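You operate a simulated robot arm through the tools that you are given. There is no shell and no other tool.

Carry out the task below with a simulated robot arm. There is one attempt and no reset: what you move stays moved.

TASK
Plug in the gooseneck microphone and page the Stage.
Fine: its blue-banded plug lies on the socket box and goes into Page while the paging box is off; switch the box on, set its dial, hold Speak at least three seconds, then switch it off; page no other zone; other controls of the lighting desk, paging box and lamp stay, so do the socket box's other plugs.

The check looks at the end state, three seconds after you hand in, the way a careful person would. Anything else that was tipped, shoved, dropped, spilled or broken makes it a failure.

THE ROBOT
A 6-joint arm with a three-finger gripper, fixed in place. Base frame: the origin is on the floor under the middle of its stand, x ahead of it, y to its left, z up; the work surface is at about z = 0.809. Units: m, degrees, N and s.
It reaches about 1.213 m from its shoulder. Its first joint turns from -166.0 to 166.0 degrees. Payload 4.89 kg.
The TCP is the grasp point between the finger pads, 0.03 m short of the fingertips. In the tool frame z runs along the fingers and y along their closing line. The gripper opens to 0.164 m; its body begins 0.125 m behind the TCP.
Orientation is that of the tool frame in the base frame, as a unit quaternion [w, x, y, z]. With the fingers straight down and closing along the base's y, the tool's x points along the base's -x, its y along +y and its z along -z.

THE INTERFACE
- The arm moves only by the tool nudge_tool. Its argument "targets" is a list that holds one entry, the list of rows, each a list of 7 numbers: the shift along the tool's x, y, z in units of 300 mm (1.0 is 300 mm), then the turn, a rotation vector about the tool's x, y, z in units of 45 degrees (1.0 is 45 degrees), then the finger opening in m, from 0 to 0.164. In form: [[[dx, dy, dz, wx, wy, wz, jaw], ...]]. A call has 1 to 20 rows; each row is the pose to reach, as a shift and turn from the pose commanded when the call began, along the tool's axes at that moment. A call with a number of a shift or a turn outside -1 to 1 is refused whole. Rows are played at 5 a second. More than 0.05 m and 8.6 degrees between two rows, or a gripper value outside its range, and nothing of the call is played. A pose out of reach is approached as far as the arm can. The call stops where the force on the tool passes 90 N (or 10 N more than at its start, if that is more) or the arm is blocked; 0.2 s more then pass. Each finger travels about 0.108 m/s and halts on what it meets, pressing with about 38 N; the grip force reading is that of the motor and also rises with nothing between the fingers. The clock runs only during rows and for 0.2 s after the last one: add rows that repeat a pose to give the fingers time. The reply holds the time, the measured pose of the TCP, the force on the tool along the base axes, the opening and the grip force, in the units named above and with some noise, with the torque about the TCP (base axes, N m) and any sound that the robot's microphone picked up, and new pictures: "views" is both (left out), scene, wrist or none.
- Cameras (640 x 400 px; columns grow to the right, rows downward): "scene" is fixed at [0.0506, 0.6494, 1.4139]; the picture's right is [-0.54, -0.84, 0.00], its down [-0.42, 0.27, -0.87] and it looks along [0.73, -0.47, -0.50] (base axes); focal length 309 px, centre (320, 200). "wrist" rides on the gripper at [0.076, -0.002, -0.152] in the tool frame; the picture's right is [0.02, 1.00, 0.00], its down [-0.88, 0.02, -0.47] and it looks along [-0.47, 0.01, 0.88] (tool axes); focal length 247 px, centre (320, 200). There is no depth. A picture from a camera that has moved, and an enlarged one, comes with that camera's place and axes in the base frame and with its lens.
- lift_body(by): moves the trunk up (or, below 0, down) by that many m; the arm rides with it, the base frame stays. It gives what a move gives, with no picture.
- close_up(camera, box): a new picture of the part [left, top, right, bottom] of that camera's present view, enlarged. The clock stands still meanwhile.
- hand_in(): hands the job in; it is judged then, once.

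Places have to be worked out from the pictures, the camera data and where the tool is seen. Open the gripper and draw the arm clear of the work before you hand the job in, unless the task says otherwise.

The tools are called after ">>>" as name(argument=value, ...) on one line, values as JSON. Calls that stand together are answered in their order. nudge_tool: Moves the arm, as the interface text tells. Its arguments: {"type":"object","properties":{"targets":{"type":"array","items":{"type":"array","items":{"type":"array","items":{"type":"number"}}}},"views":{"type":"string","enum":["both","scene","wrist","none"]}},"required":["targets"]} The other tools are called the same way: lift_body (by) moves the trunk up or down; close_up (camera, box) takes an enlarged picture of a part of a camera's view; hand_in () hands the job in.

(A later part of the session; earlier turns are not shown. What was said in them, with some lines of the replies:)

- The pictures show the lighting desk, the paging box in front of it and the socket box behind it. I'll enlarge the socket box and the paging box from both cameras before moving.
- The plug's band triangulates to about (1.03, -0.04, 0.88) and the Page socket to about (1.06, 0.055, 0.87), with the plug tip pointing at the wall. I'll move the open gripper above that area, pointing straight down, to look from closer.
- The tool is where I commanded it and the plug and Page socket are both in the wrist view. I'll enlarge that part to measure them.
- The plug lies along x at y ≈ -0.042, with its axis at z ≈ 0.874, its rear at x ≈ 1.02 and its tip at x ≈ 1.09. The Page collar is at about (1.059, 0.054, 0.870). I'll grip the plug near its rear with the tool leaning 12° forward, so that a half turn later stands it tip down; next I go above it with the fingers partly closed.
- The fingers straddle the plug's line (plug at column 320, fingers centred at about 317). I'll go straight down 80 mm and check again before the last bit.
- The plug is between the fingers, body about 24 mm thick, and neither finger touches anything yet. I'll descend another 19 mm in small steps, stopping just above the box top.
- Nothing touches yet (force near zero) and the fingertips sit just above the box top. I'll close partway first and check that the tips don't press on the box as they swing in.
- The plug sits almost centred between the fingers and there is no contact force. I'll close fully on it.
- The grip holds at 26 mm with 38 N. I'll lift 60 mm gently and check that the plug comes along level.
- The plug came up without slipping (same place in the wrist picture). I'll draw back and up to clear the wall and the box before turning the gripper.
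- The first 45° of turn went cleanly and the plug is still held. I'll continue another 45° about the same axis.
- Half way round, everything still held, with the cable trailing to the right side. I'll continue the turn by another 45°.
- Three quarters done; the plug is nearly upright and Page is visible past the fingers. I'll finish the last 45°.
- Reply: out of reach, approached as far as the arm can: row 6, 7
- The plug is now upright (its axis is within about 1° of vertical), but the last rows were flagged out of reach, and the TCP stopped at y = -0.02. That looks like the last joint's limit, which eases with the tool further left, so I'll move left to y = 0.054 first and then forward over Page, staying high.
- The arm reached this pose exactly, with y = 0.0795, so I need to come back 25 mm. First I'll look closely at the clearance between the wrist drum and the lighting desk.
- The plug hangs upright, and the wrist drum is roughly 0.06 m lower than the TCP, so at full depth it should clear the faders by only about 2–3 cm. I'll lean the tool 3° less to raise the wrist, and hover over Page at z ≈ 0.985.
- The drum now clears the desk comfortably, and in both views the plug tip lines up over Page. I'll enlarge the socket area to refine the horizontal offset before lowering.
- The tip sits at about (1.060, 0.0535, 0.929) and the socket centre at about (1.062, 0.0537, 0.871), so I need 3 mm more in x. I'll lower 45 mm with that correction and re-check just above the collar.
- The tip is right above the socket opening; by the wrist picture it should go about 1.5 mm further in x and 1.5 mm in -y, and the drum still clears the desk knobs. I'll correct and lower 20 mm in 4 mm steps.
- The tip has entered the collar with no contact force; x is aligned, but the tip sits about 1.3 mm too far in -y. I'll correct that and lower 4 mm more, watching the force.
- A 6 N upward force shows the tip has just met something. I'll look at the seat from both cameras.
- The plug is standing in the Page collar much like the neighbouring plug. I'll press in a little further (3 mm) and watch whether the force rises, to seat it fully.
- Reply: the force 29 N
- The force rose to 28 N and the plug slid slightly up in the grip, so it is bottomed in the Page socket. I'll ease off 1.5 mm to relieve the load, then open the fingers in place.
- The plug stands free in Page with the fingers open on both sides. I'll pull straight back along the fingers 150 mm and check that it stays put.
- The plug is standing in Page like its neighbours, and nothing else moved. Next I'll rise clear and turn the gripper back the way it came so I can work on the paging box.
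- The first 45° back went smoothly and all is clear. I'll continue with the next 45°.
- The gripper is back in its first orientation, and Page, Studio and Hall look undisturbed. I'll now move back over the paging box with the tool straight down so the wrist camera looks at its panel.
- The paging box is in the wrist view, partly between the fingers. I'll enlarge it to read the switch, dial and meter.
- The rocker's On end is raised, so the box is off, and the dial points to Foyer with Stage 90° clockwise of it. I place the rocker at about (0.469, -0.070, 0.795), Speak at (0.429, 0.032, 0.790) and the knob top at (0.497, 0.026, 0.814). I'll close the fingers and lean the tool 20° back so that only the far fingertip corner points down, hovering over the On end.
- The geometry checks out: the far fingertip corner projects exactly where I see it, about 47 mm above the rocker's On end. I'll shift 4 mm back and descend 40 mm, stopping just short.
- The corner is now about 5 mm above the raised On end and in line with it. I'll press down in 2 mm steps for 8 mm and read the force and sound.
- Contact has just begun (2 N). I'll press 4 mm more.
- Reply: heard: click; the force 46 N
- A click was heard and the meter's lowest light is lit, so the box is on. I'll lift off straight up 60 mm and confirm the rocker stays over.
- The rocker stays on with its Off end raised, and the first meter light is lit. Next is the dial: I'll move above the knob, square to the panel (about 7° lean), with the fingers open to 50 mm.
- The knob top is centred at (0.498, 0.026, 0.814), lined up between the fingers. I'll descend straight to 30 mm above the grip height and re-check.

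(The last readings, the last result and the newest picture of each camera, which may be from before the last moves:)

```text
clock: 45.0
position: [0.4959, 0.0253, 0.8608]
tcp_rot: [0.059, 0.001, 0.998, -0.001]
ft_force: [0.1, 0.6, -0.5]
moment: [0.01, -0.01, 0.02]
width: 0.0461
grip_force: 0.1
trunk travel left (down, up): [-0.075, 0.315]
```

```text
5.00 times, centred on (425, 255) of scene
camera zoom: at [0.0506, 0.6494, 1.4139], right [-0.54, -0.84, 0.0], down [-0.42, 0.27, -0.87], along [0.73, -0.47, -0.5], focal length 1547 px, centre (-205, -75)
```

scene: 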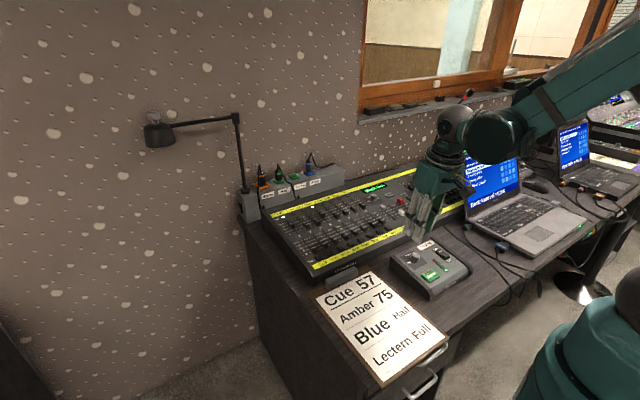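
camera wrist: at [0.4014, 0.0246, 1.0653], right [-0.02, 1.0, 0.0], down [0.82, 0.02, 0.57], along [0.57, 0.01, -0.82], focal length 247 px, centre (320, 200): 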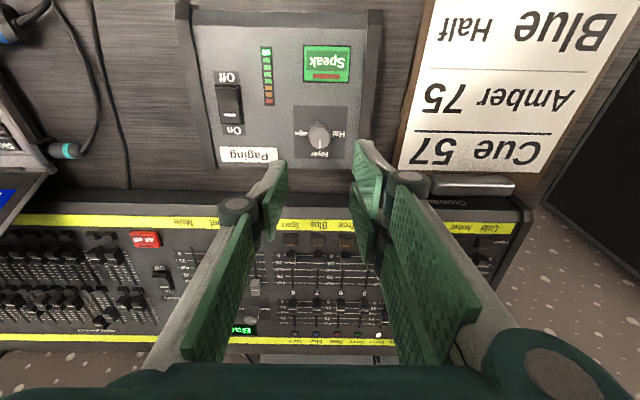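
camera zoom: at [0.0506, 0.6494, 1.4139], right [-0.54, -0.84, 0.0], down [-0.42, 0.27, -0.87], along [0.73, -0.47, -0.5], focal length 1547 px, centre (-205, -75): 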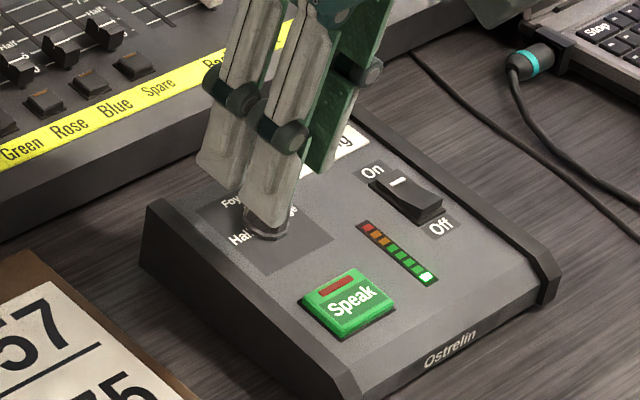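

The knob is centred between the fingertips. I'll lower another 30 mm so the pads are beside the knob, then check clearance.

>>> nudge_tool(targets=[[[0.004, 0.001, 0.034, 0, 0, 0, 0.046], [0.008, 0.0017, 0.068, 0, 0, 0, 0.046], [0.0105, 0.0017, 0.085, 0, 0, 0, 0.046], [0.0124, 0.0017, 0.1, 0, 0, 0, 0.046], [0.0124, 0.0017, 0.1, 0, 0, 0, 0.046]]], views="none")

>>> close_up(camera="wrist", box=[240, 100, 400, 225])

>>> close_up(camera="scene", box=[375, 215, 475, 295])

```text
clock: 46.2
position: [0.4949, 0.026, 0.8311]
tcp_rot: [0.06, 0.001, 0.998, -0.001]
ft_force: [-0.3, 0.8, 0.2]
moment: [0.01, 0.01, 0.01]
width: 0.0456
grip_force: 0.0
trunk travel left (down, up): [-0.075, 0.315]
```

```text
3.20 times, centred on (320, 162) of wrist
camera zoom: at [0.4017, 0.0259, 0.9741], right [-0.02, 1.0, 0.0], down [0.82, 0.02, 0.57], along [0.57, 0.01, -0.82], focal length 790 px, centre (320, 320)
```

zoom: 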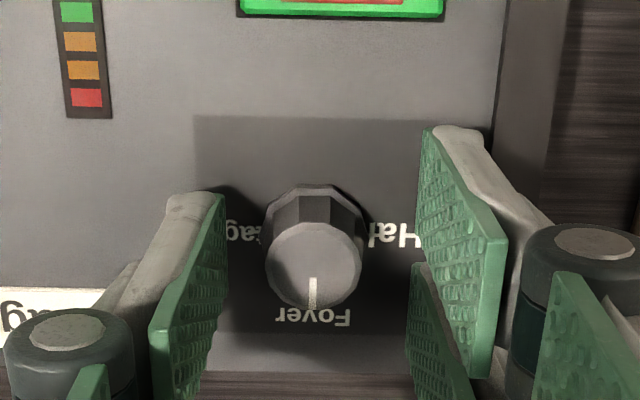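

```text
5.00 times, centred on (425, 255) of scene
camera zoom: at [0.0506, 0.6494, 1.4139], right [-0.54, -0.84, 0.0], down [-0.42, 0.27, -0.87], along [0.73, -0.47, -0.5], focal length 1547 px, centre (-205, -75)
```

zoom: 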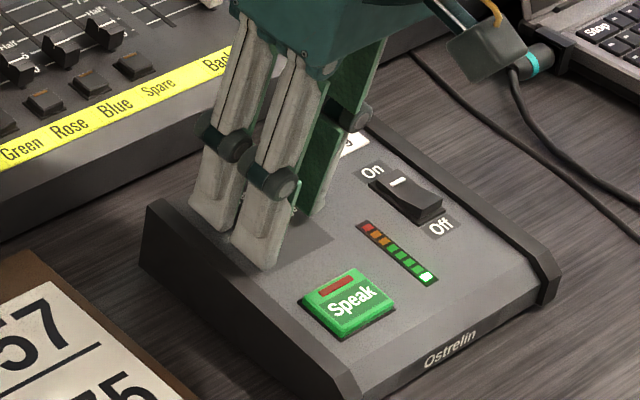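

The pads flank the knob, which sits about 1.5 mm to the -y side of centre. I'll shift by that and close on it.

>>> nudge_tool(targets=[[[0, -0.005, 0, 0, 0, 0, 0.046], [0, -0.005, 0, 0, 0, 0, 0.035], [0, -0.005, 0, 0, 0, 0, 0.025], [0, -0.005, 0, 0, 0, 0, 0.015], [0, -0.005, 0, 0, 0, 0, 0.0], [0, -0.005, 0, 0, 0, 0, 0.0]]], views="none")

>>> close_up(camera="wrist", box=[240, 100, 400, 225])

```text
clock: 47.6
position: [0.4949, 0.0249, 0.8298]
tcp_rot: [0.059, 0.0, 0.998, -0.001]
ft_force: [0.2, -14.2, -3.2]
moment: [-0.43, -0.03, -0.03]
width: 0.0223
grip_force: 44.8
trunk travel left (down, up): [-0.075, 0.315]
```

```text
3.20 times, centred on (320, 162) of wrist
camera zoom: at [0.4018, 0.024, 0.9742], right [-0.02, 1.0, 0.0], down [0.82, 0.02, 0.57], along [0.57, 0.01, -0.82], focal length 790 px, centre (320, 320)
```

zoom: 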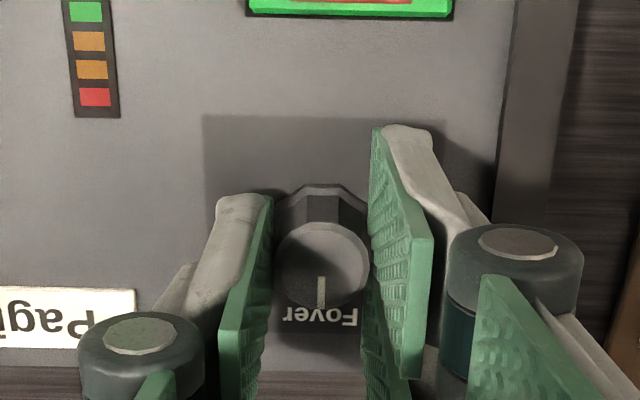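

Gripped at 22 mm, but there's a 14 N side force pushing the tool towards -y, so I'm slightly off-centre. I'll shift 1.5 mm in -y to relieve it before turning.

>>> nudge_tool(targets=[[[0, -0.0025, 0, 0, 0, 0, 0.0], [0, -0.005, 0, 0, 0, 0, 0.0]]], views="none")

```text
clock: 48.2
position: [0.4955, 0.0244, 0.8302]
tcp_rot: [0.06, 0.0, 0.998, 0.0]
ft_force: [0.9, 1.3, 7.2]
moment: [0.07, 0.35, 0.02]
width: 0.0225
grip_force: 44.3
trunk travel left (down, up): [-0.075, 0.315]
```

The side force is gone. Now I'll turn the tool 45° about its own axis, clockwise seen from above, towards Stage.

>>> nudge_tool(targets=[[[0, 0, 0, 0, 0, 0.167, 0.0], [0, 0, 0, 0, 0, 0.333, 0.0], [0, 0, 0, 0, 0, 0.5, 0.0], [0, 0, 0, 0, 0, 0.667, 0.0], [0, 0, 0, 0, 0, 0.833, 0.0], [0, 0, 0, 0, 0, 1.0, 0.0]]], views="none")

>>> close_up(camera="wrist", box=[240, 100, 400, 225])

>>> close_up(camera="scene", box=[375, 215, 475, 295])

```text
clock: 49.6
position: [0.4942, 0.0238, 0.8311]
tcp_rot: [0.055, 0.383, 0.922, 0.022]
ft_force: [-2.7, 24.9, 6.8]
moment: [1.3, 0.69, 0.19]
width: 0.0225
grip_force: 45.2
trunk travel left (down, up): [-0.075, 0.315]
```

```text
3.20 times, centred on (320, 162) of wrist
camera zoom: at [0.4224, 0.0781, 0.9766], right [0.69, 0.72, 0.08], down [0.58, -0.61, 0.55], along [0.44, -0.33, -0.83], focal length 790 px, centre (320, 320)
```

zoom: 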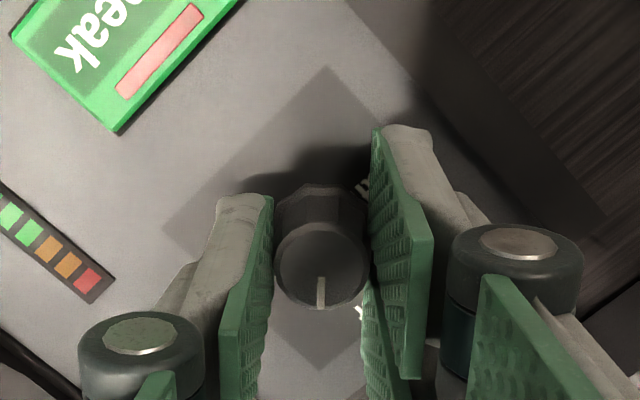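

```text
5.00 times, centred on (425, 255) of scene
camera zoom: at [0.0506, 0.6494, 1.4139], right [-0.54, -0.84, 0.0], down [-0.42, 0.27, -0.87], along [0.73, -0.47, -0.5], focal length 1547 px, centre (-205, -75)
```

zoom: 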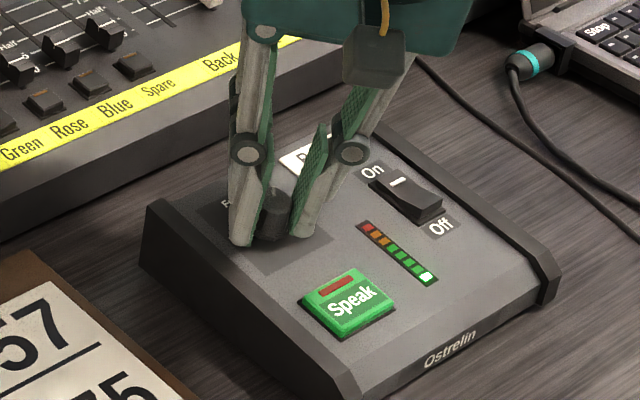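

The dial turned with the gripper: the pointer keeps its place between the fingers while the plate is rotated 45° in view. A 25 N side force towards +y has built up, so I'll ease the tool 1.5 mm in +y first.

>>> nudge_tool(targets=[[[0.0018, 0.0018, 0, 0, 0, 0, 0.0], [0.0035, 0.0035, 0, 0, 0, 0, 0.0]]], views="none")

```text
clock: 50.2
position: [0.4951, 0.0241, 0.8312]
tcp_rot: [0.056, 0.382, 0.922, 0.022]
ft_force: [-6.6, 9.0, 0.2]
moment: [0.3, 0.24, 0.02]
width: 0.0223
grip_force: 44.7
trunk travel left (down, up): [-0.075, 0.315]
```

The side force is down to about 10 N. I'll turn the second 45°, with a slight further shift to stay centred.

>>> nudge_tool(targets=[[[0.001, 0, 0, 0, 0, 0.167, 0.0], [0.002, 0, 0, 0, 0, 0.333, 0.0], [0.0028, 0.0005, 0, 0, 0, 0.5, 0.0], [0.0028, 0.0005, 0, 0, 0, 0.667, 0.0], [0.0028, 0.0005, 0, 0, 0, 0.833, 0.0], [0.0028, 0.0005, 0, 0, 0, 1.0, 0.0]]], views="none")

>>> close_up(camera="wrist", box=[240, 100, 400, 225])

>>> close_up(camera="scene", box=[375, 215, 475, 295])

```text
clock: 51.6
position: [0.4941, 0.0245, 0.8303]
tcp_rot: [0.042, 0.707, 0.705, 0.041]
ft_force: [-16.5, -24.1, -14.2]
moment: [-0.78, 0.54, 0.08]
width: 0.0224
grip_force: 44.5
trunk travel left (down, up): [-0.075, 0.315]
```

```text
3.20 times, centred on (320, 162) of wrist
camera zoom: at [0.4753, 0.1023, 0.983], right [0.99, 0.02, 0.12], down [-0.04, -0.88, 0.47], along [0.11, -0.47, -0.87], focal length 790 px, centre (320, 320)
```

zoom: 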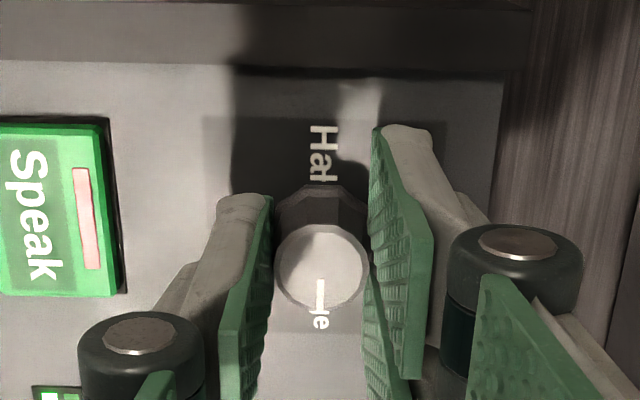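

```text
5.00 times, centred on (425, 255) of scene
camera zoom: at [0.0506, 0.6494, 1.4139], right [-0.54, -0.84, 0.0], down [-0.42, 0.27, -0.87], along [0.73, -0.47, -0.5], focal length 1547 px, centre (-205, -75)
```

zoom: 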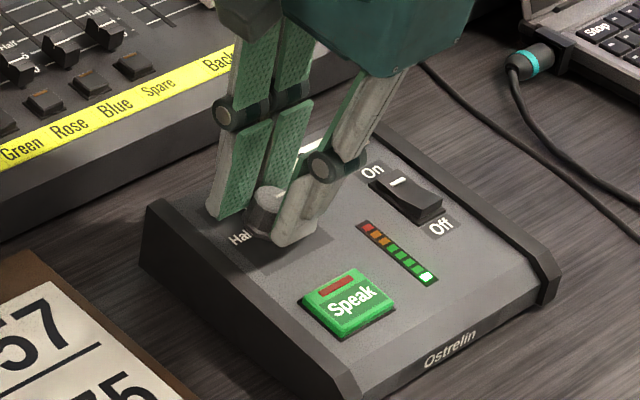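

The pointer now faces the Stage label and the box itself hasn't shifted. I'll relieve the remaining side load with a small shift before letting go.

>>> nudge_tool(targets=[[[-0.0033, -0.0025, 0.0015, 0, 0, 0, 0.0], [-0.0067, -0.005, 0.003, 0, 0, 0, 0.0]]], views="none")

```text
clock: 52.2
position: [0.4939, 0.0261, 0.8305]
tcp_rot: [0.042, 0.705, 0.707, 0.044]
ft_force: [1.5, 7.9, 30.4]
moment: [0.16, -0.12, 0.05]
width: 0.0226
grip_force: 44.7
trunk travel left (down, up): [-0.075, 0.315]
```

The side load is gone but it now presses down with 30 N, so I'll rise 1.5 mm and then open the fingers slowly.

>>> nudge_tool(targets=[[[0, 0, -0.004, 0, 0, 0, 0.0], [0, 0, -0.004, 0, 0, 0, 0.012], [0, 0, -0.004, 0, 0, 0, 0.024], [0, 0, -0.004, 0, 0, 0, 0.034], [0, 0, -0.004, 0, 0, 0, 0.044], [0, 0, -0.004, 0, 0, 0, 0.044]]], views="none")

>>> close_up(camera="wrist", box=[240, 100, 400, 225])

>>> close_up(camera="scene", box=[375, 215, 475, 295])

```text
clock: 53.6
position: [0.4936, 0.0233, 0.8324]
tcp_rot: [0.042, 0.706, 0.706, 0.041]
ft_force: [0.6, 0.7, 0.0]
moment: [-0.01, -0.01, -0.02]
width: 0.0439
grip_force: 0.1
trunk travel left (down, up): [-0.075, 0.315]
```

```text
3.20 times, centred on (320, 162) of wrist
camera zoom: at [0.4739, 0.1012, 0.9831], right [0.99, 0.02, 0.12], down [-0.04, -0.88, 0.47], along [0.11, -0.47, -0.87], focal length 790 px, centre (320, 320)
```

zoom: 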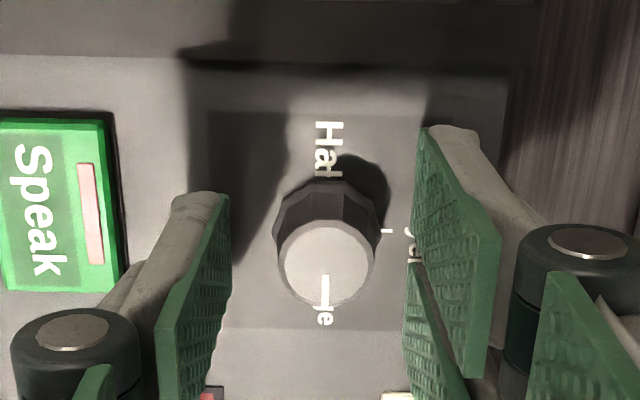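

```text
5.00 times, centred on (425, 255) of scene
camera zoom: at [0.0506, 0.6494, 1.4139], right [-0.54, -0.84, 0.0], down [-0.42, 0.27, -0.87], along [0.73, -0.47, -0.5], focal length 1547 px, centre (-205, -75)
```

zoom: 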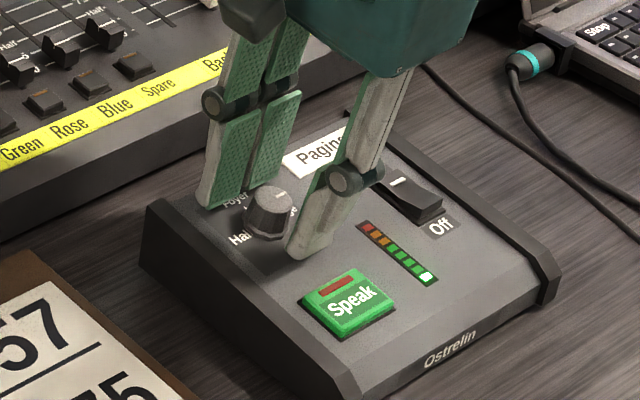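

The dial points at Stage and the knob is free. I'll lift straight off 90 mm, then turn the gripper back 45°.

>>> nudge_tool(targets=[[[0, 0.012, -0.1, 0, 0, 0, 0.044], [0, 0.024, -0.2, 0, 0, 0, 0.044], [0, 0.035, -0.298, 0, 0, 0, 0.044], [0, 0.035, -0.298, 0, 0, -0.167, 0.044], [0, 0.035, -0.298, 0, 0, -0.333, 0.044], [0, 0.035, -0.298, 0, 0, -0.5, 0.044], [0, 0.035, -0.298, 0, 0, -0.667, 0.044], [0, 0.035, -0.298, 0, 0, -0.833, 0.044], [0, 0.035, -0.298, 0, 0, -1.0, 0.044]]], views="none")

>>> close_up(camera="scene", box=[375, 225, 475, 305])

```text
clock: 55.6
position: [0.492, 0.0244, 0.9214]
tcp_rot: [0.054, 0.38, 0.923, 0.022]
ft_force: [0.2, -0.5, 0.6]
moment: [-0.01, -0.01, 0.05]
width: 0.0441
grip_force: 0.0
trunk travel left (down, up): [-0.075, 0.315]
```

```text
5.00 times, centred on (425, 265) of scene
camera zoom: at [0.0506, 0.6494, 1.4139], right [-0.54, -0.84, 0.0], down [-0.42, 0.27, -0.87], along [0.73, -0.47, -0.5], focal length 1547 px, centre (-205, -125)
```

zoom: 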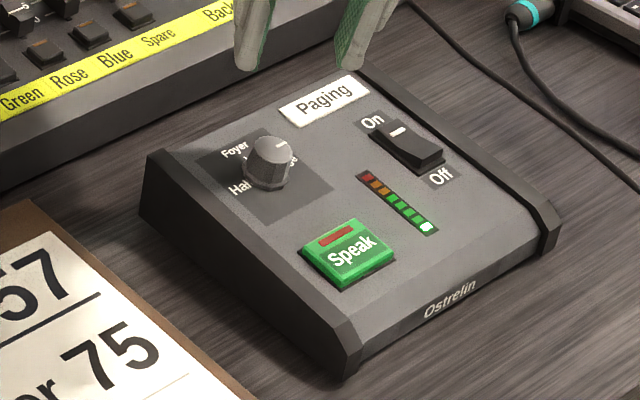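

The dial stays on Stage, the box is on and in place. I'll turn the remaining 45° back and then move to hover over Speak with the 20° back-lean and closed fingers.

>>> nudge_tool(targets=[[[0, 0, 0, 0, 0, -0.167, 0.044], [0, 0, 0, 0, 0, -0.333, 0.044], [0, 0, 0, 0, 0, -0.5, 0.044], [0, 0, 0, 0, 0, -0.667, 0.044], [0, 0, 0, 0, 0, -0.833, 0.044], [0, 0, 0, 0, 0, -1.0, 0.044]]], views="none")

>>> nudge_tool(targets=[[[0.05, 0.002, 0.0, 0, 0.085, 0, 0.03], [0.1, 0.004, 0.02, 0, 0.171, 0, 0.015], [0.15, 0.006, 0.05, 0, 0.256, 0, 0.0], [0.2, 0.008, 0.08, 0, 0.342, 0, 0.0], [0.25, 0.01, 0.11, 0, 0.427, 0, 0.0], [0.293, 0.01, 0.13, 0, 0.513, 0, 0.0], [0.293, 0.01, 0.1418, 0, 0.598, 0, 0.0], [0.293, 0.01, 0.1418, 0, 0.598, 0, 0.0]]], views="none")

>>> close_up(camera="scene", box=[375, 225, 475, 305])

>>> close_up(camera="wrist", box=[220, 60, 420, 220])

```text
clock: 57.0
position: [0.4929, 0.0228, 0.9195]
tcp_rot: [0.059, -0.001, 0.998, -0.001]
ft_force: [0.2, 0.3, -0.2]
moment: [0.01, -0.03, -0.01]
width: 0.0441
grip_force: 0.1
trunk travel left (down, up): [-0.075, 0.315]
```

```text
clock: 58.8
position: [0.4118, 0.0263, 0.87]
tcp_rot: [-0.175, 0.0, 0.984, -0.001]
ft_force: [-0.7, 0.2, -0.1]
moment: [-0.02, -0.03, 0.0]
width: 0.0001
grip_force: 38.1
trunk travel left (down, up): [-0.075, 0.315]
```

```text
5.00 times, centred on (425, 265) of scene
camera zoom: at [0.0506, 0.6494, 1.4139], right [-0.54, -0.84, 0.0], down [-0.42, 0.27, -0.87], along [0.73, -0.47, -0.5], focal length 1547 px, centre (-205, -125)
```

zoom: 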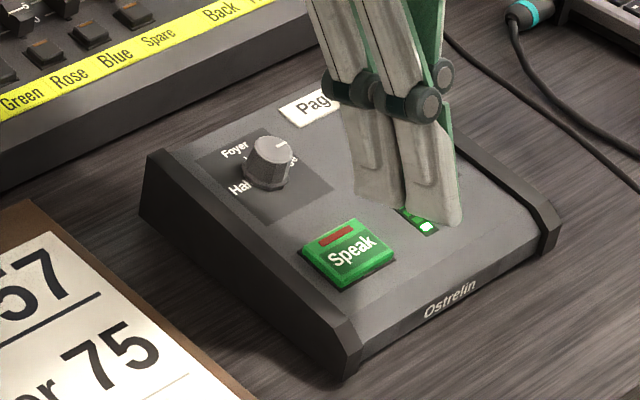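

```text
2.50 times, centred on (320, 140) of wrist
camera zoom: at [0.3922, 0.0255, 1.0394], right [-0.02, 1.0, 0.01], down [0.99, 0.02, 0.14], along [0.14, 0.01, -0.99], focal length 617 px, centre (320, 350)
```

zoom: 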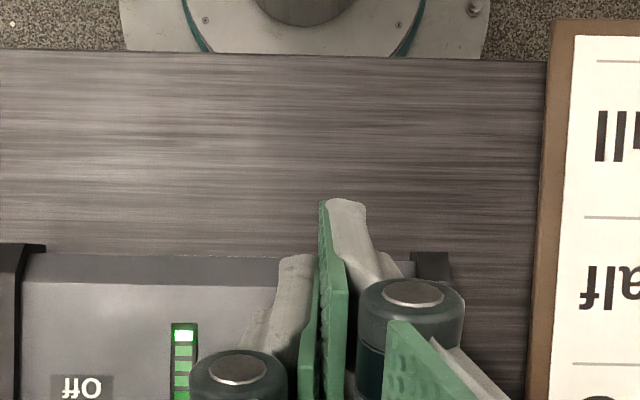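

The fingertip corner is directly above the middle of Speak, about 40 mm up. I'll descend 34 mm, stopping just above the button.

>>> nudge_tool(targets=[[[-0.0097, 0, 0.0266, 0, 0, 0, 0.0], [-0.0194, 0, 0.0533, 0, 0, 0, 0.0], [-0.0291, 0, 0.0799, 0, 0, 0, 0.0], [-0.0388, 0, 0.1065, 0, 0, 0, 0.0], [-0.0388, 0, 0.1065, 0, 0, 0, 0.0]]], views="none")

>>> close_up(camera="scene", box=[390, 240, 470, 300])

```text
clock: 60.0
position: [0.4098, 0.0278, 0.8349]
tcp_rot: [-0.175, 0.0, 0.985, -0.001]
ft_force: [-0.6, 0.6, 0.0]
moment: [0.01, -0.03, -0.05]
width: 0.0
grip_force: 38.2
trunk travel left (down, up): [-0.075, 0.315]
```

```text
6.67 times, centred on (430, 270) of scene
camera zoom: at [0.0506, 0.6494, 1.4139], right [-0.54, -0.84, 0.0], down [-0.42, 0.27, -0.87], along [0.73, -0.47, -0.5], focal length 2062 px, centre (-413, -267)
```

zoom: 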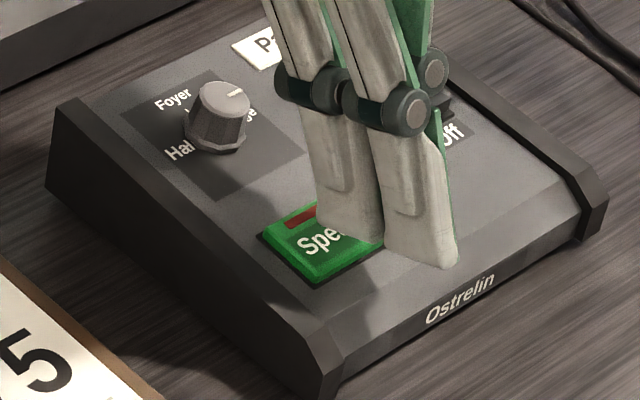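

The corner is poised about 5 mm above the button. I'll lower 6 mm in 2 mm steps and read the force.

>>> nudge_tool(targets=[[[-0.0023, 0, 0.0063, 0, 0, 0, 0.0], [-0.0046, 0, 0.0125, 0, 0, 0, 0.0], [-0.0068, 0, 0.0188, 0, 0, 0, 0.0]]], views="none")

>>> close_up(camera="scene", box=[390, 240, 470, 300])

```text
clock: 60.8
position: [0.4115, 0.0254, 0.828]
tcp_rot: [-0.175, 0.0, 0.985, -0.002]
ft_force: [0.1, 0.6, 0.7]
moment: [-0.02, 0.01, -0.01]
width: 0.0
grip_force: 38.1
trunk travel left (down, up): [-0.075, 0.315]
```

```text
6.67 times, centred on (430, 270) of scene
camera zoom: at [0.0506, 0.6494, 1.4139], right [-0.54, -0.84, 0.0], down [-0.42, 0.27, -0.87], along [0.73, -0.47, -0.5], focal length 2062 px, centre (-413, -267)
```

zoom: 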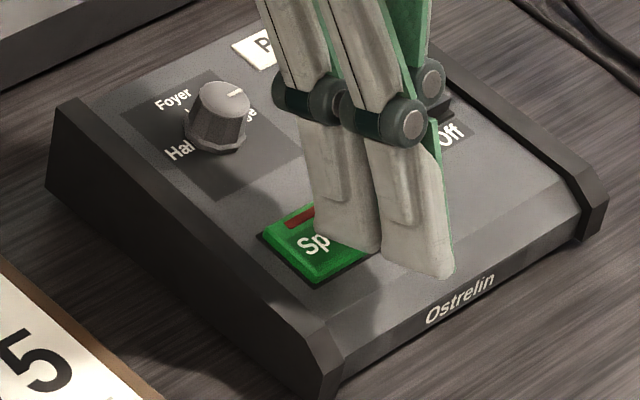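

No contact yet (0.7 N). I'll lower 3 mm more in 1.5 mm steps.

>>> nudge_tool(targets=[[[-0.0017, 0, 0.0047, 0, 0, 0, 0.0], [-0.0034, 0, 0.0094, 0, 0, 0, 0.0]]], views="none")

```text
clock: 61.4
position: [0.4098, 0.0269, 0.826]
tcp_rot: [-0.174, 0.0, 0.985, -0.001]
ft_force: [0.3, -0.2, 2.3]
moment: [0.0, -0.08, 0.0]
width: 0.0002
grip_force: 37.8
trunk travel left (down, up): [-0.075, 0.315]
heard: click
```

A click at only 2.3 N: the button is soft and starting to go down. I'll press 2 mm further and hold there for over three seconds.

>>> nudge_tool(targets=[[[-0.0011, 0, 0.0031, 0, 0, 0, 0.0], [-0.0023, 0, 0.0063, 0, 0, 0, 0.0], [-0.0023, 0, 0.0063, 0, 0, 0, 0.0], [-0.0023, 0, 0.0063, 0, 0, 0, 0.0], [-0.0023, 0, 0.0063, 0, 0, 0, 0.0]]], views="none")

>>> close_up(camera="scene", box=[390, 240, 470, 300])

```text
clock: 62.6
position: [0.4087, 0.0267, 0.8239]
tcp_rot: [-0.175, 0.0, 0.985, -0.001]
ft_force: [-1.4, -0.9, 8.9]
moment: [-0.02, -0.14, 0.0]
width: 0.0
grip_force: 37.6
trunk travel left (down, up): [-0.075, 0.315]
```

```text
6.67 times, centred on (430, 270) of scene
camera zoom: at [0.0506, 0.6494, 1.4139], right [-0.54, -0.84, 0.0], down [-0.42, 0.27, -0.87], along [0.73, -0.47, -0.5], focal length 2062 px, centre (-413, -267)
```

zoom: 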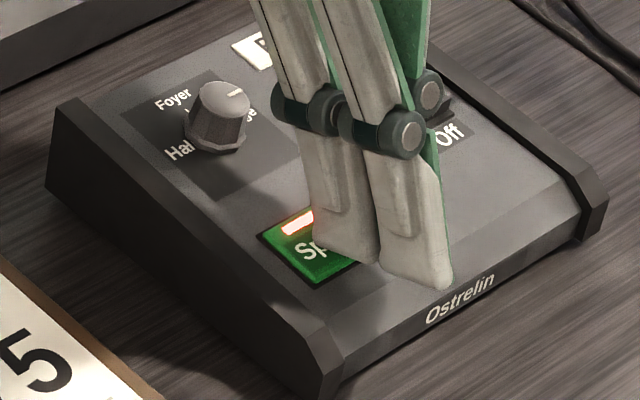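

The Speak light is glowing, so the page is live. I'll hold exactly here for 4 more seconds.

>>> nudge_tool(targets=[[[0, 0, 0, 0, 0, 0, 0.0], [0, 0, 0, 0, 0, 0, 0.0], [0, 0, 0, 0, 0, 0, 0.0], [0, 0, 0, 0, 0, 0, 0.0], [0, 0, 0, 0, 0, 0, 0.0], [0, 0, 0, 0, 0, 0, 0.0], [0, 0, 0, 0, 0, 0, 0.0], [0, 0, 0, 0, 0, 0, 0.0], [0, 0, 0, 0, 0, 0, 0.0], [0, 0, 0, 0, 0, 0, 0.0], [0, 0, 0, 0, 0, 0, 0.0], [0, 0, 0, 0, 0, 0, 0.0], [0, 0, 0, 0, 0, 0, 0.0], [0, 0, 0, 0, 0, 0, 0.0], [0, 0, 0, 0, 0, 0, 0.0], [0, 0, 0, 0, 0, 0, 0.0], [0, 0, 0, 0, 0, 0, 0.0], [0, 0, 0, 0, 0, 0, 0.0], [0, 0, 0, 0, 0, 0, 0.0], [0, 0, 0, 0, 0, 0, 0.0]]], views="none")

>>> close_up(camera="scene", box=[390, 240, 470, 300])

```text
clock: 66.8
position: [0.4081, 0.0262, 0.8237]
tcp_rot: [-0.174, -0.001, 0.985, -0.001]
ft_force: [-0.8, 0.0, 9.2]
moment: [0.0, -0.13, 0.01]
width: 0.0
grip_force: 37.8
trunk travel left (down, up): [-0.075, 0.315]
```

```text
6.67 times, centred on (430, 270) of scene
camera zoom: at [0.0506, 0.6494, 1.4139], right [-0.54, -0.84, 0.0], down [-0.42, 0.27, -0.87], along [0.73, -0.47, -0.5], focal length 2062 px, centre (-413, -267)
```

zoom: 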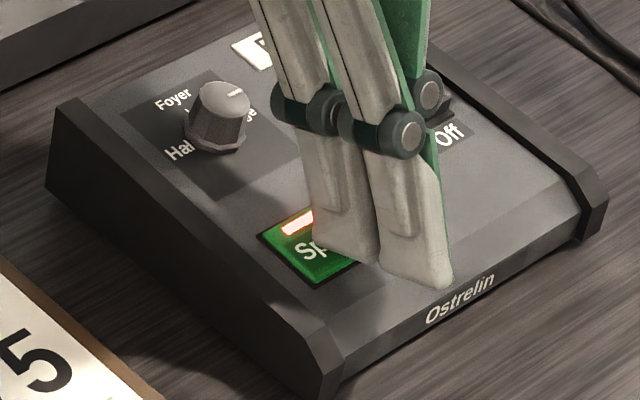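

The light stayed on through the whole hold (over 4 s). Before releasing I'll glance at the level meter through the wrist camera.

>>> close_up(camera="wrist", box=[180, 60, 440, 220])

```text
2.46 times, centred on (310, 140) of wrist
camera zoom: at [0.3911, 0.0264, 0.9939], right [-0.02, 1.0, 0.01], down [0.99, 0.02, 0.14], along [0.14, 0.01, -0.99], focal length 608 px, centre (345, 348)
```

zoom: 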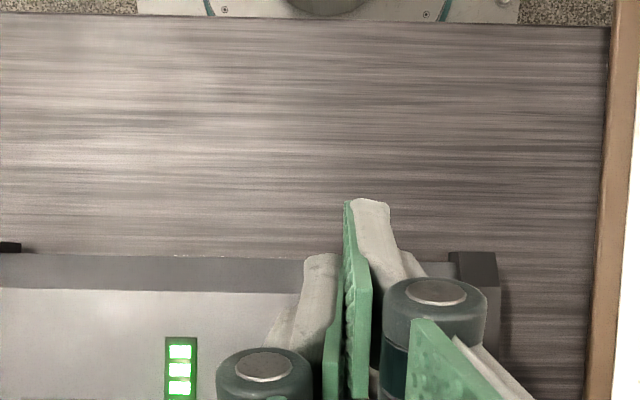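

Three or more meter segments are lit, so the microphone is live. I'll release Speak by lifting 60 mm, then move across above the rocker's Off end.

>>> nudge_tool(targets=[[[0.0228, 0, -0.0627, 0, 0, 0, 0.0], [0.0456, 0, -0.1253, 0, 0, 0, 0.0], [0.0684, 0, -0.188, 0, 0, 0, 0.0], [0.0468, -0.086, -0.196, 0, 0, 0, 0.0], [0.0253, -0.172, -0.204, 0, 0, 0, 0.0], [0.0037, -0.258, -0.212, 0, 0, 0, 0.0], [-0.0178, -0.3437, -0.2193, 0, 0, 0, 0.0], [-0.0178, -0.3437, -0.2193, 0, 0, 0, 0.0]]], views="none")

>>> close_up(camera="scene", box=[390, 225, 470, 285])

```text
clock: 68.6
position: [0.4361, -0.0773, 0.8826]
tcp_rot: [-0.175, -0.001, 0.985, -0.001]
ft_force: [-0.7, 0.4, 0.4]
moment: [-0.05, 0.0, 0.03]
width: 0.0001
grip_force: 38.4
trunk travel left (down, up): [-0.075, 0.315]
```

```text
6.67 times, centred on (430, 255) of scene
camera zoom: at [0.0506, 0.6494, 1.4139], right [-0.54, -0.84, 0.0], down [-0.42, 0.27, -0.87], along [0.73, -0.47, -0.5], focal length 2062 px, centre (-413, -167)
```

zoom: 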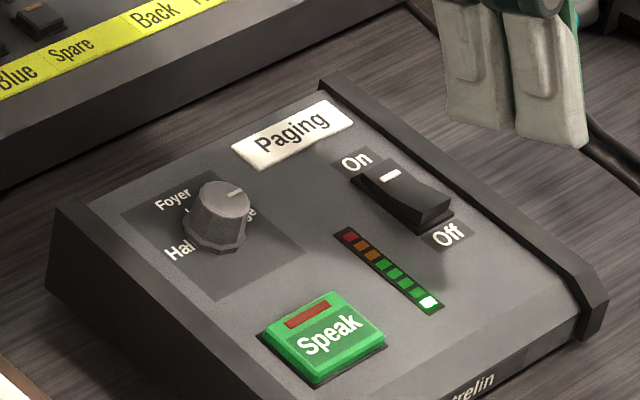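

Speak is released and its light is out; the box is still on. The corner is above the raised Off end, so I'll descend 40 mm to just above it.

>>> nudge_tool(targets=[[[-0.0114, 0, 0.0313, 0, 0, 0, 0.0], [-0.0228, 0, 0.0627, 0, 0, 0, 0.0], [-0.0342, 0, 0.094, 0, 0, 0, 0.0], [-0.0456, 0, 0.1253, 0, 0, 0, 0.0], [-0.0456, 0, 0.1253, 0, 0, 0, 0.0]]], views="none")

>>> close_up(camera="scene", box=[395, 225, 475, 285])

```text
clock: 69.8
position: [0.4387, -0.0764, 0.8449]
tcp_rot: [-0.175, -0.001, 0.985, -0.001]
ft_force: [-0.2, -0.6, -0.1]
moment: [-0.01, -0.03, -0.01]
width: 0.0002
grip_force: 37.5
trunk travel left (down, up): [-0.075, 0.315]
```

```text
6.67 times, centred on (435, 255) of scene
camera zoom: at [0.0506, 0.6494, 1.4139], right [-0.54, -0.84, 0.0], down [-0.42, 0.27, -0.87], along [0.73, -0.47, -0.5], focal length 2062 px, centre (-447, -167)
```

zoom: 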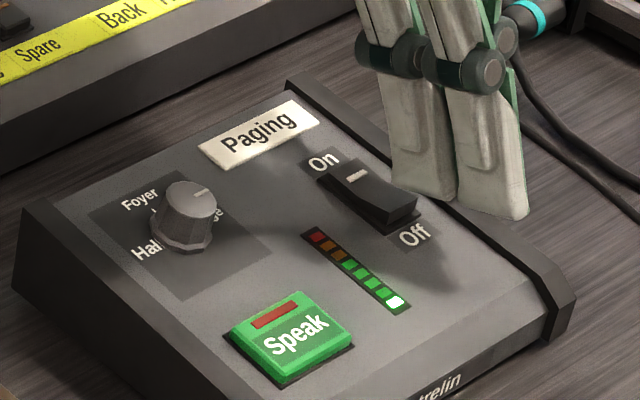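

The corner is about 9 mm above the Off end. I'll move 3 mm towards that end while lowering 6 mm, then press gradually.

>>> nudge_tool(targets=[[[0.003, 0, 0.007, 0, 0, 0, 0.0], [0.003, 0, 0.0145, 0, 0, 0, 0.0], [0.0026, 0, 0.0222, 0, 0, 0, 0.0], [0.0003, 0, 0.0285, 0, 0, 0, 0.0], [-0.002, 0, 0.0347, 0, 0, 0, 0.0]]], views="none")

>>> close_up(camera="scene", box=[395, 225, 475, 285])

```text
clock: 71.0
position: [0.4357, -0.0763, 0.8344]
tcp_rot: [-0.175, -0.001, 0.985, -0.002]
ft_force: [0.5, -0.1, 0.8]
moment: [0.01, -0.05, -0.01]
width: 0.0
grip_force: 37.7
trunk travel left (down, up): [-0.075, 0.315]
```

```text
6.67 times, centred on (435, 255) of scene
camera zoom: at [0.0506, 0.6494, 1.4139], right [-0.54, -0.84, 0.0], down [-0.42, 0.27, -0.87], along [0.73, -0.47, -0.5], focal length 2062 px, centre (-447, -167)
```

zoom: 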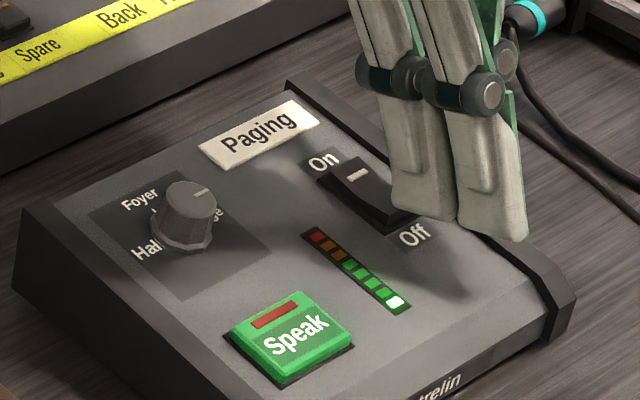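

Just touching (0.8 N). I'll press 4 mm further to tip the rocker to Off.

>>> nudge_tool(targets=[[[-0.0017, 0, 0.0047, 0, 0, 0, 0.0], [-0.0034, 0, 0.0094, 0, 0, 0, 0.0], [-0.0046, 0, 0.0125, 0, 0, 0, 0.0], [-0.0046, 0, 0.0125, 0, 0, 0, 0.0]]], views="none")

>>> close_up(camera="scene", box=[395, 225, 475, 285])

```text
clock: 72.0
position: [0.4346, -0.0763, 0.8297]
tcp_rot: [-0.174, 0.0, 0.985, -0.001]
ft_force: [5.3, 2.6, 36.5]
moment: [0.22, -0.88, 0.03]
width: 0.0
grip_force: 38.2
trunk travel left (down, up): [-0.075, 0.315]
heard: click
```

```text
6.67 times, centred on (435, 255) of scene
camera zoom: at [0.0506, 0.6494, 1.4139], right [-0.54, -0.84, 0.0], down [-0.42, 0.27, -0.87], along [0.73, -0.47, -0.5], focal length 2062 px, centre (-447, -167)
```

zoom: 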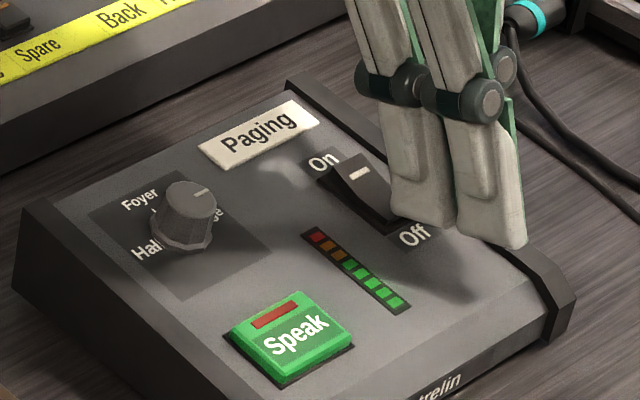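

A click again and the meter is dark: the box is off. I'll lift straight up 200 mm, then open the fingers.

>>> nudge_tool(targets=[[[0.0228, 0, -0.0627, 0, 0, 0, 0.0], [0.0456, 0, -0.1254, 0, 0, 0, 0.0], [0.0912, 0, -0.2508, 0, 0, 0, 0.0], [0.1368, 0, -0.3762, 0, 0, 0, 0.0], [0.1824, 0, -0.5016, 0, 0, 0, 0.0], [0.228, 0, -0.627, 0, 0, 0, 0.02], [0.228, 0, -0.627, 0, 0, 0, 0.05], [0.228, 0, -0.627, 0, 0, 0, 0.08], [0.228, 0, -0.627, 0, 0, 0, 0.08]]], views="both")

>>> close_up(camera="scene", box=[385, 230, 485, 305])

>>> close_up(camera="scene", box=[230, 140, 350, 215])

```text
clock: 74.0
position: [0.4376, -0.073, 1.0295]
tcp_rot: [-0.174, 0.0, 0.985, -0.001]
ft_force: [-0.8, 0.0, 0.4]
moment: [0.0, -0.02, 0.0]
width: 0.0799
grip_force: 0.1
trunk travel left (down, up): [-0.075, 0.315]
camera wrist: at [0.4183, -0.074, 1.2], right [-0.02, 1.0, 0.01], down [0.99, 0.02, 0.14], along [0.14, 0.01, -0.99], focal length 247 px, centre (320, 200)
```

scene: 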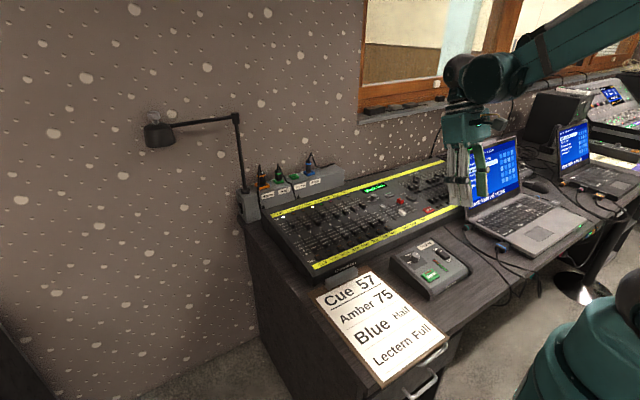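
wrist: 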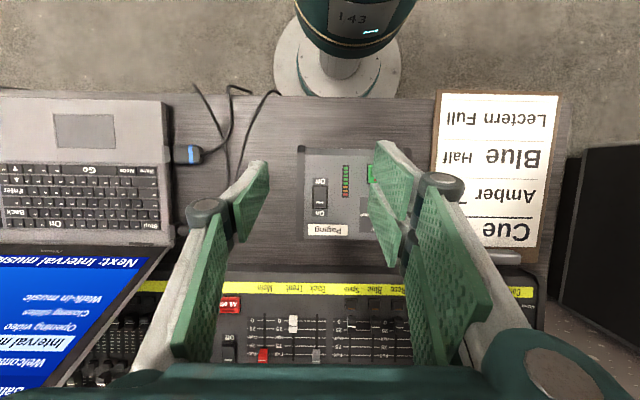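

```text
5.33 times, centred on (435, 268) of scene
camera zoom: at [0.0506, 0.6494, 1.4139], right [-0.54, -0.84, 0.0], down [-0.42, 0.27, -0.87], along [0.73, -0.47, -0.5], focal length 1650 px, centre (-293, -160)
```

zoom: 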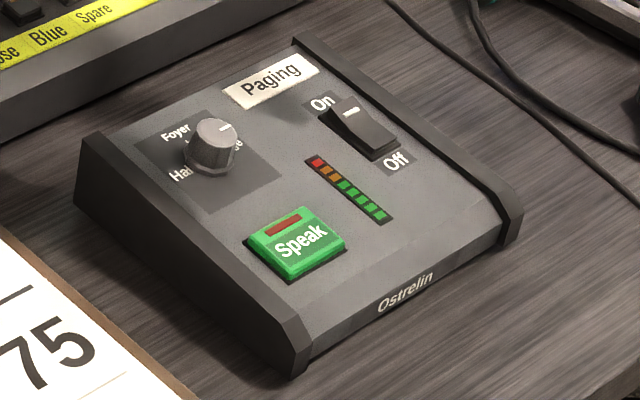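

```text
5.33 times, centred on (290, 178) of scene
camera zoom: at [0.0506, 0.6494, 1.4139], right [-0.54, -0.84, 0.0], down [-0.42, 0.27, -0.87], along [0.73, -0.47, -0.5], focal length 1650 px, centre (480, 320)
```

zoom: 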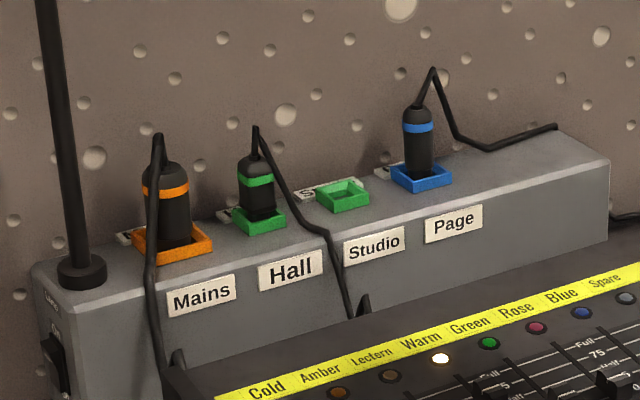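

The box is off, the dial is on Stage, Speak is up, and the blue plug stands in Page with the other plugs untouched. I'll open wider, straighten the tool and rise further clear, then take a last look at the desk.

>>> nudge_tool(targets=[[[0.03, 0, -0.09, 0, -0.11, 0, 0.1], [0.06, 0, -0.18, 0, -0.22, 0, 0.12], [0.09, 0, -0.27, 0, -0.33, 0, 0.14], [0.12, 0, -0.36, 0, -0.44, 0, 0.16], [0.12, 0, -0.36, 0, -0.44, 0, 0.16], [0.12, 0, -0.36, 0, -0.44, 0, 0.16]]], views="both")

>>> close_up(camera="scene", box=[240, 150, 480, 300])

```text
clock: 75.4
position: [0.4386, -0.074, 1.142]
tcp_rot: [-0.002, -0.001, 1.0, -0.001]
ft_force: [0.5, -0.8, 0.4]
moment: [0.04, -0.05, 0.02]
width: 0.1603
grip_force: 0.0
trunk travel left (down, up): [-0.075, 0.315]
camera wrist: at [0.364, -0.0749, 1.2968], right [-0.02, 1.0, 0.0], down [0.88, 0.02, 0.47], along [0.47, 0.01, -0.88], focal length 247 px, centre (320, 200)
```

scene: 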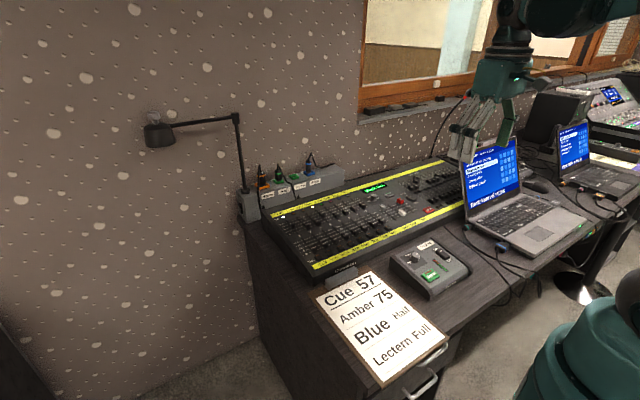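
wrist: 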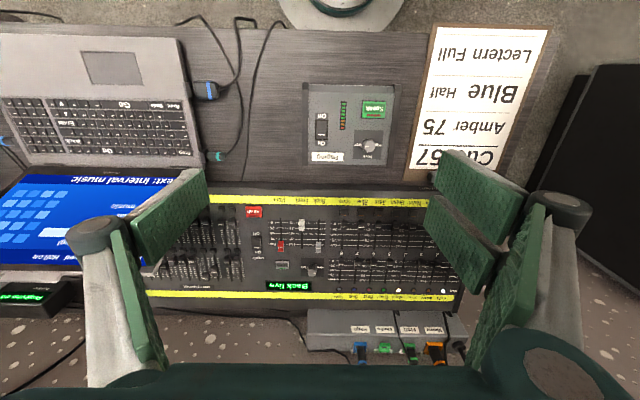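

```text
2.67 times, centred on (360, 225) of scene
camera zoom: at [0.0506, 0.6494, 1.4139], right [-0.54, -0.84, 0.0], down [-0.42, 0.27, -0.87], along [0.73, -0.47, -0.5], focal length 825 px, centre (213, 133)
```

zoom: 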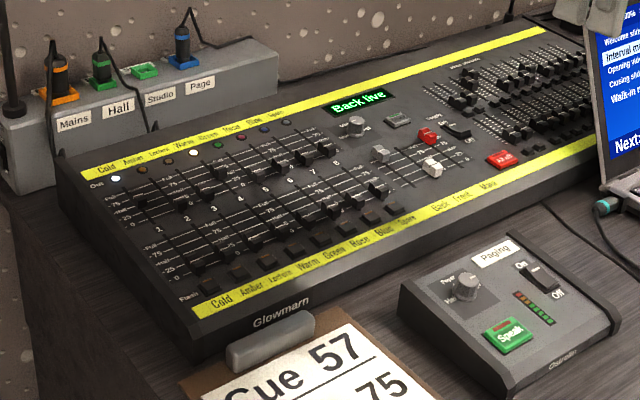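

The desk, lamp and other plugs are as they were. The paging box is off with its dial on Stage, the blue plug is in Page, and the gripper is open and well clear, so I'm handing in.

>>> hand_in()

```text
The job is handed in.
```

I plugged the gooseneck microphone into Page, paged the Stage, and have handed the job in; no verdict has come back yet.

- **Plug:** the blue-banded plug went into Page while the box was off. It bottomed in the socket under about 28 N and stands upright there.
- **Switching on:** the On side clicked and the meter's first light came on.
- **Dial:** turned 90° from Foyer to Stage, and left there.
- **Speak:** its light was still on after more than four seconds held down. At least three meter segments were lit during the hold, so the microphone was live. No other zone was paged.
- **Switching off:** the Off side clicked and the meter went dark.

The last pictures show the lighting desk, lamp and other plugs as they were, with the paging box in its original place. The gripper is open and clear of the work.
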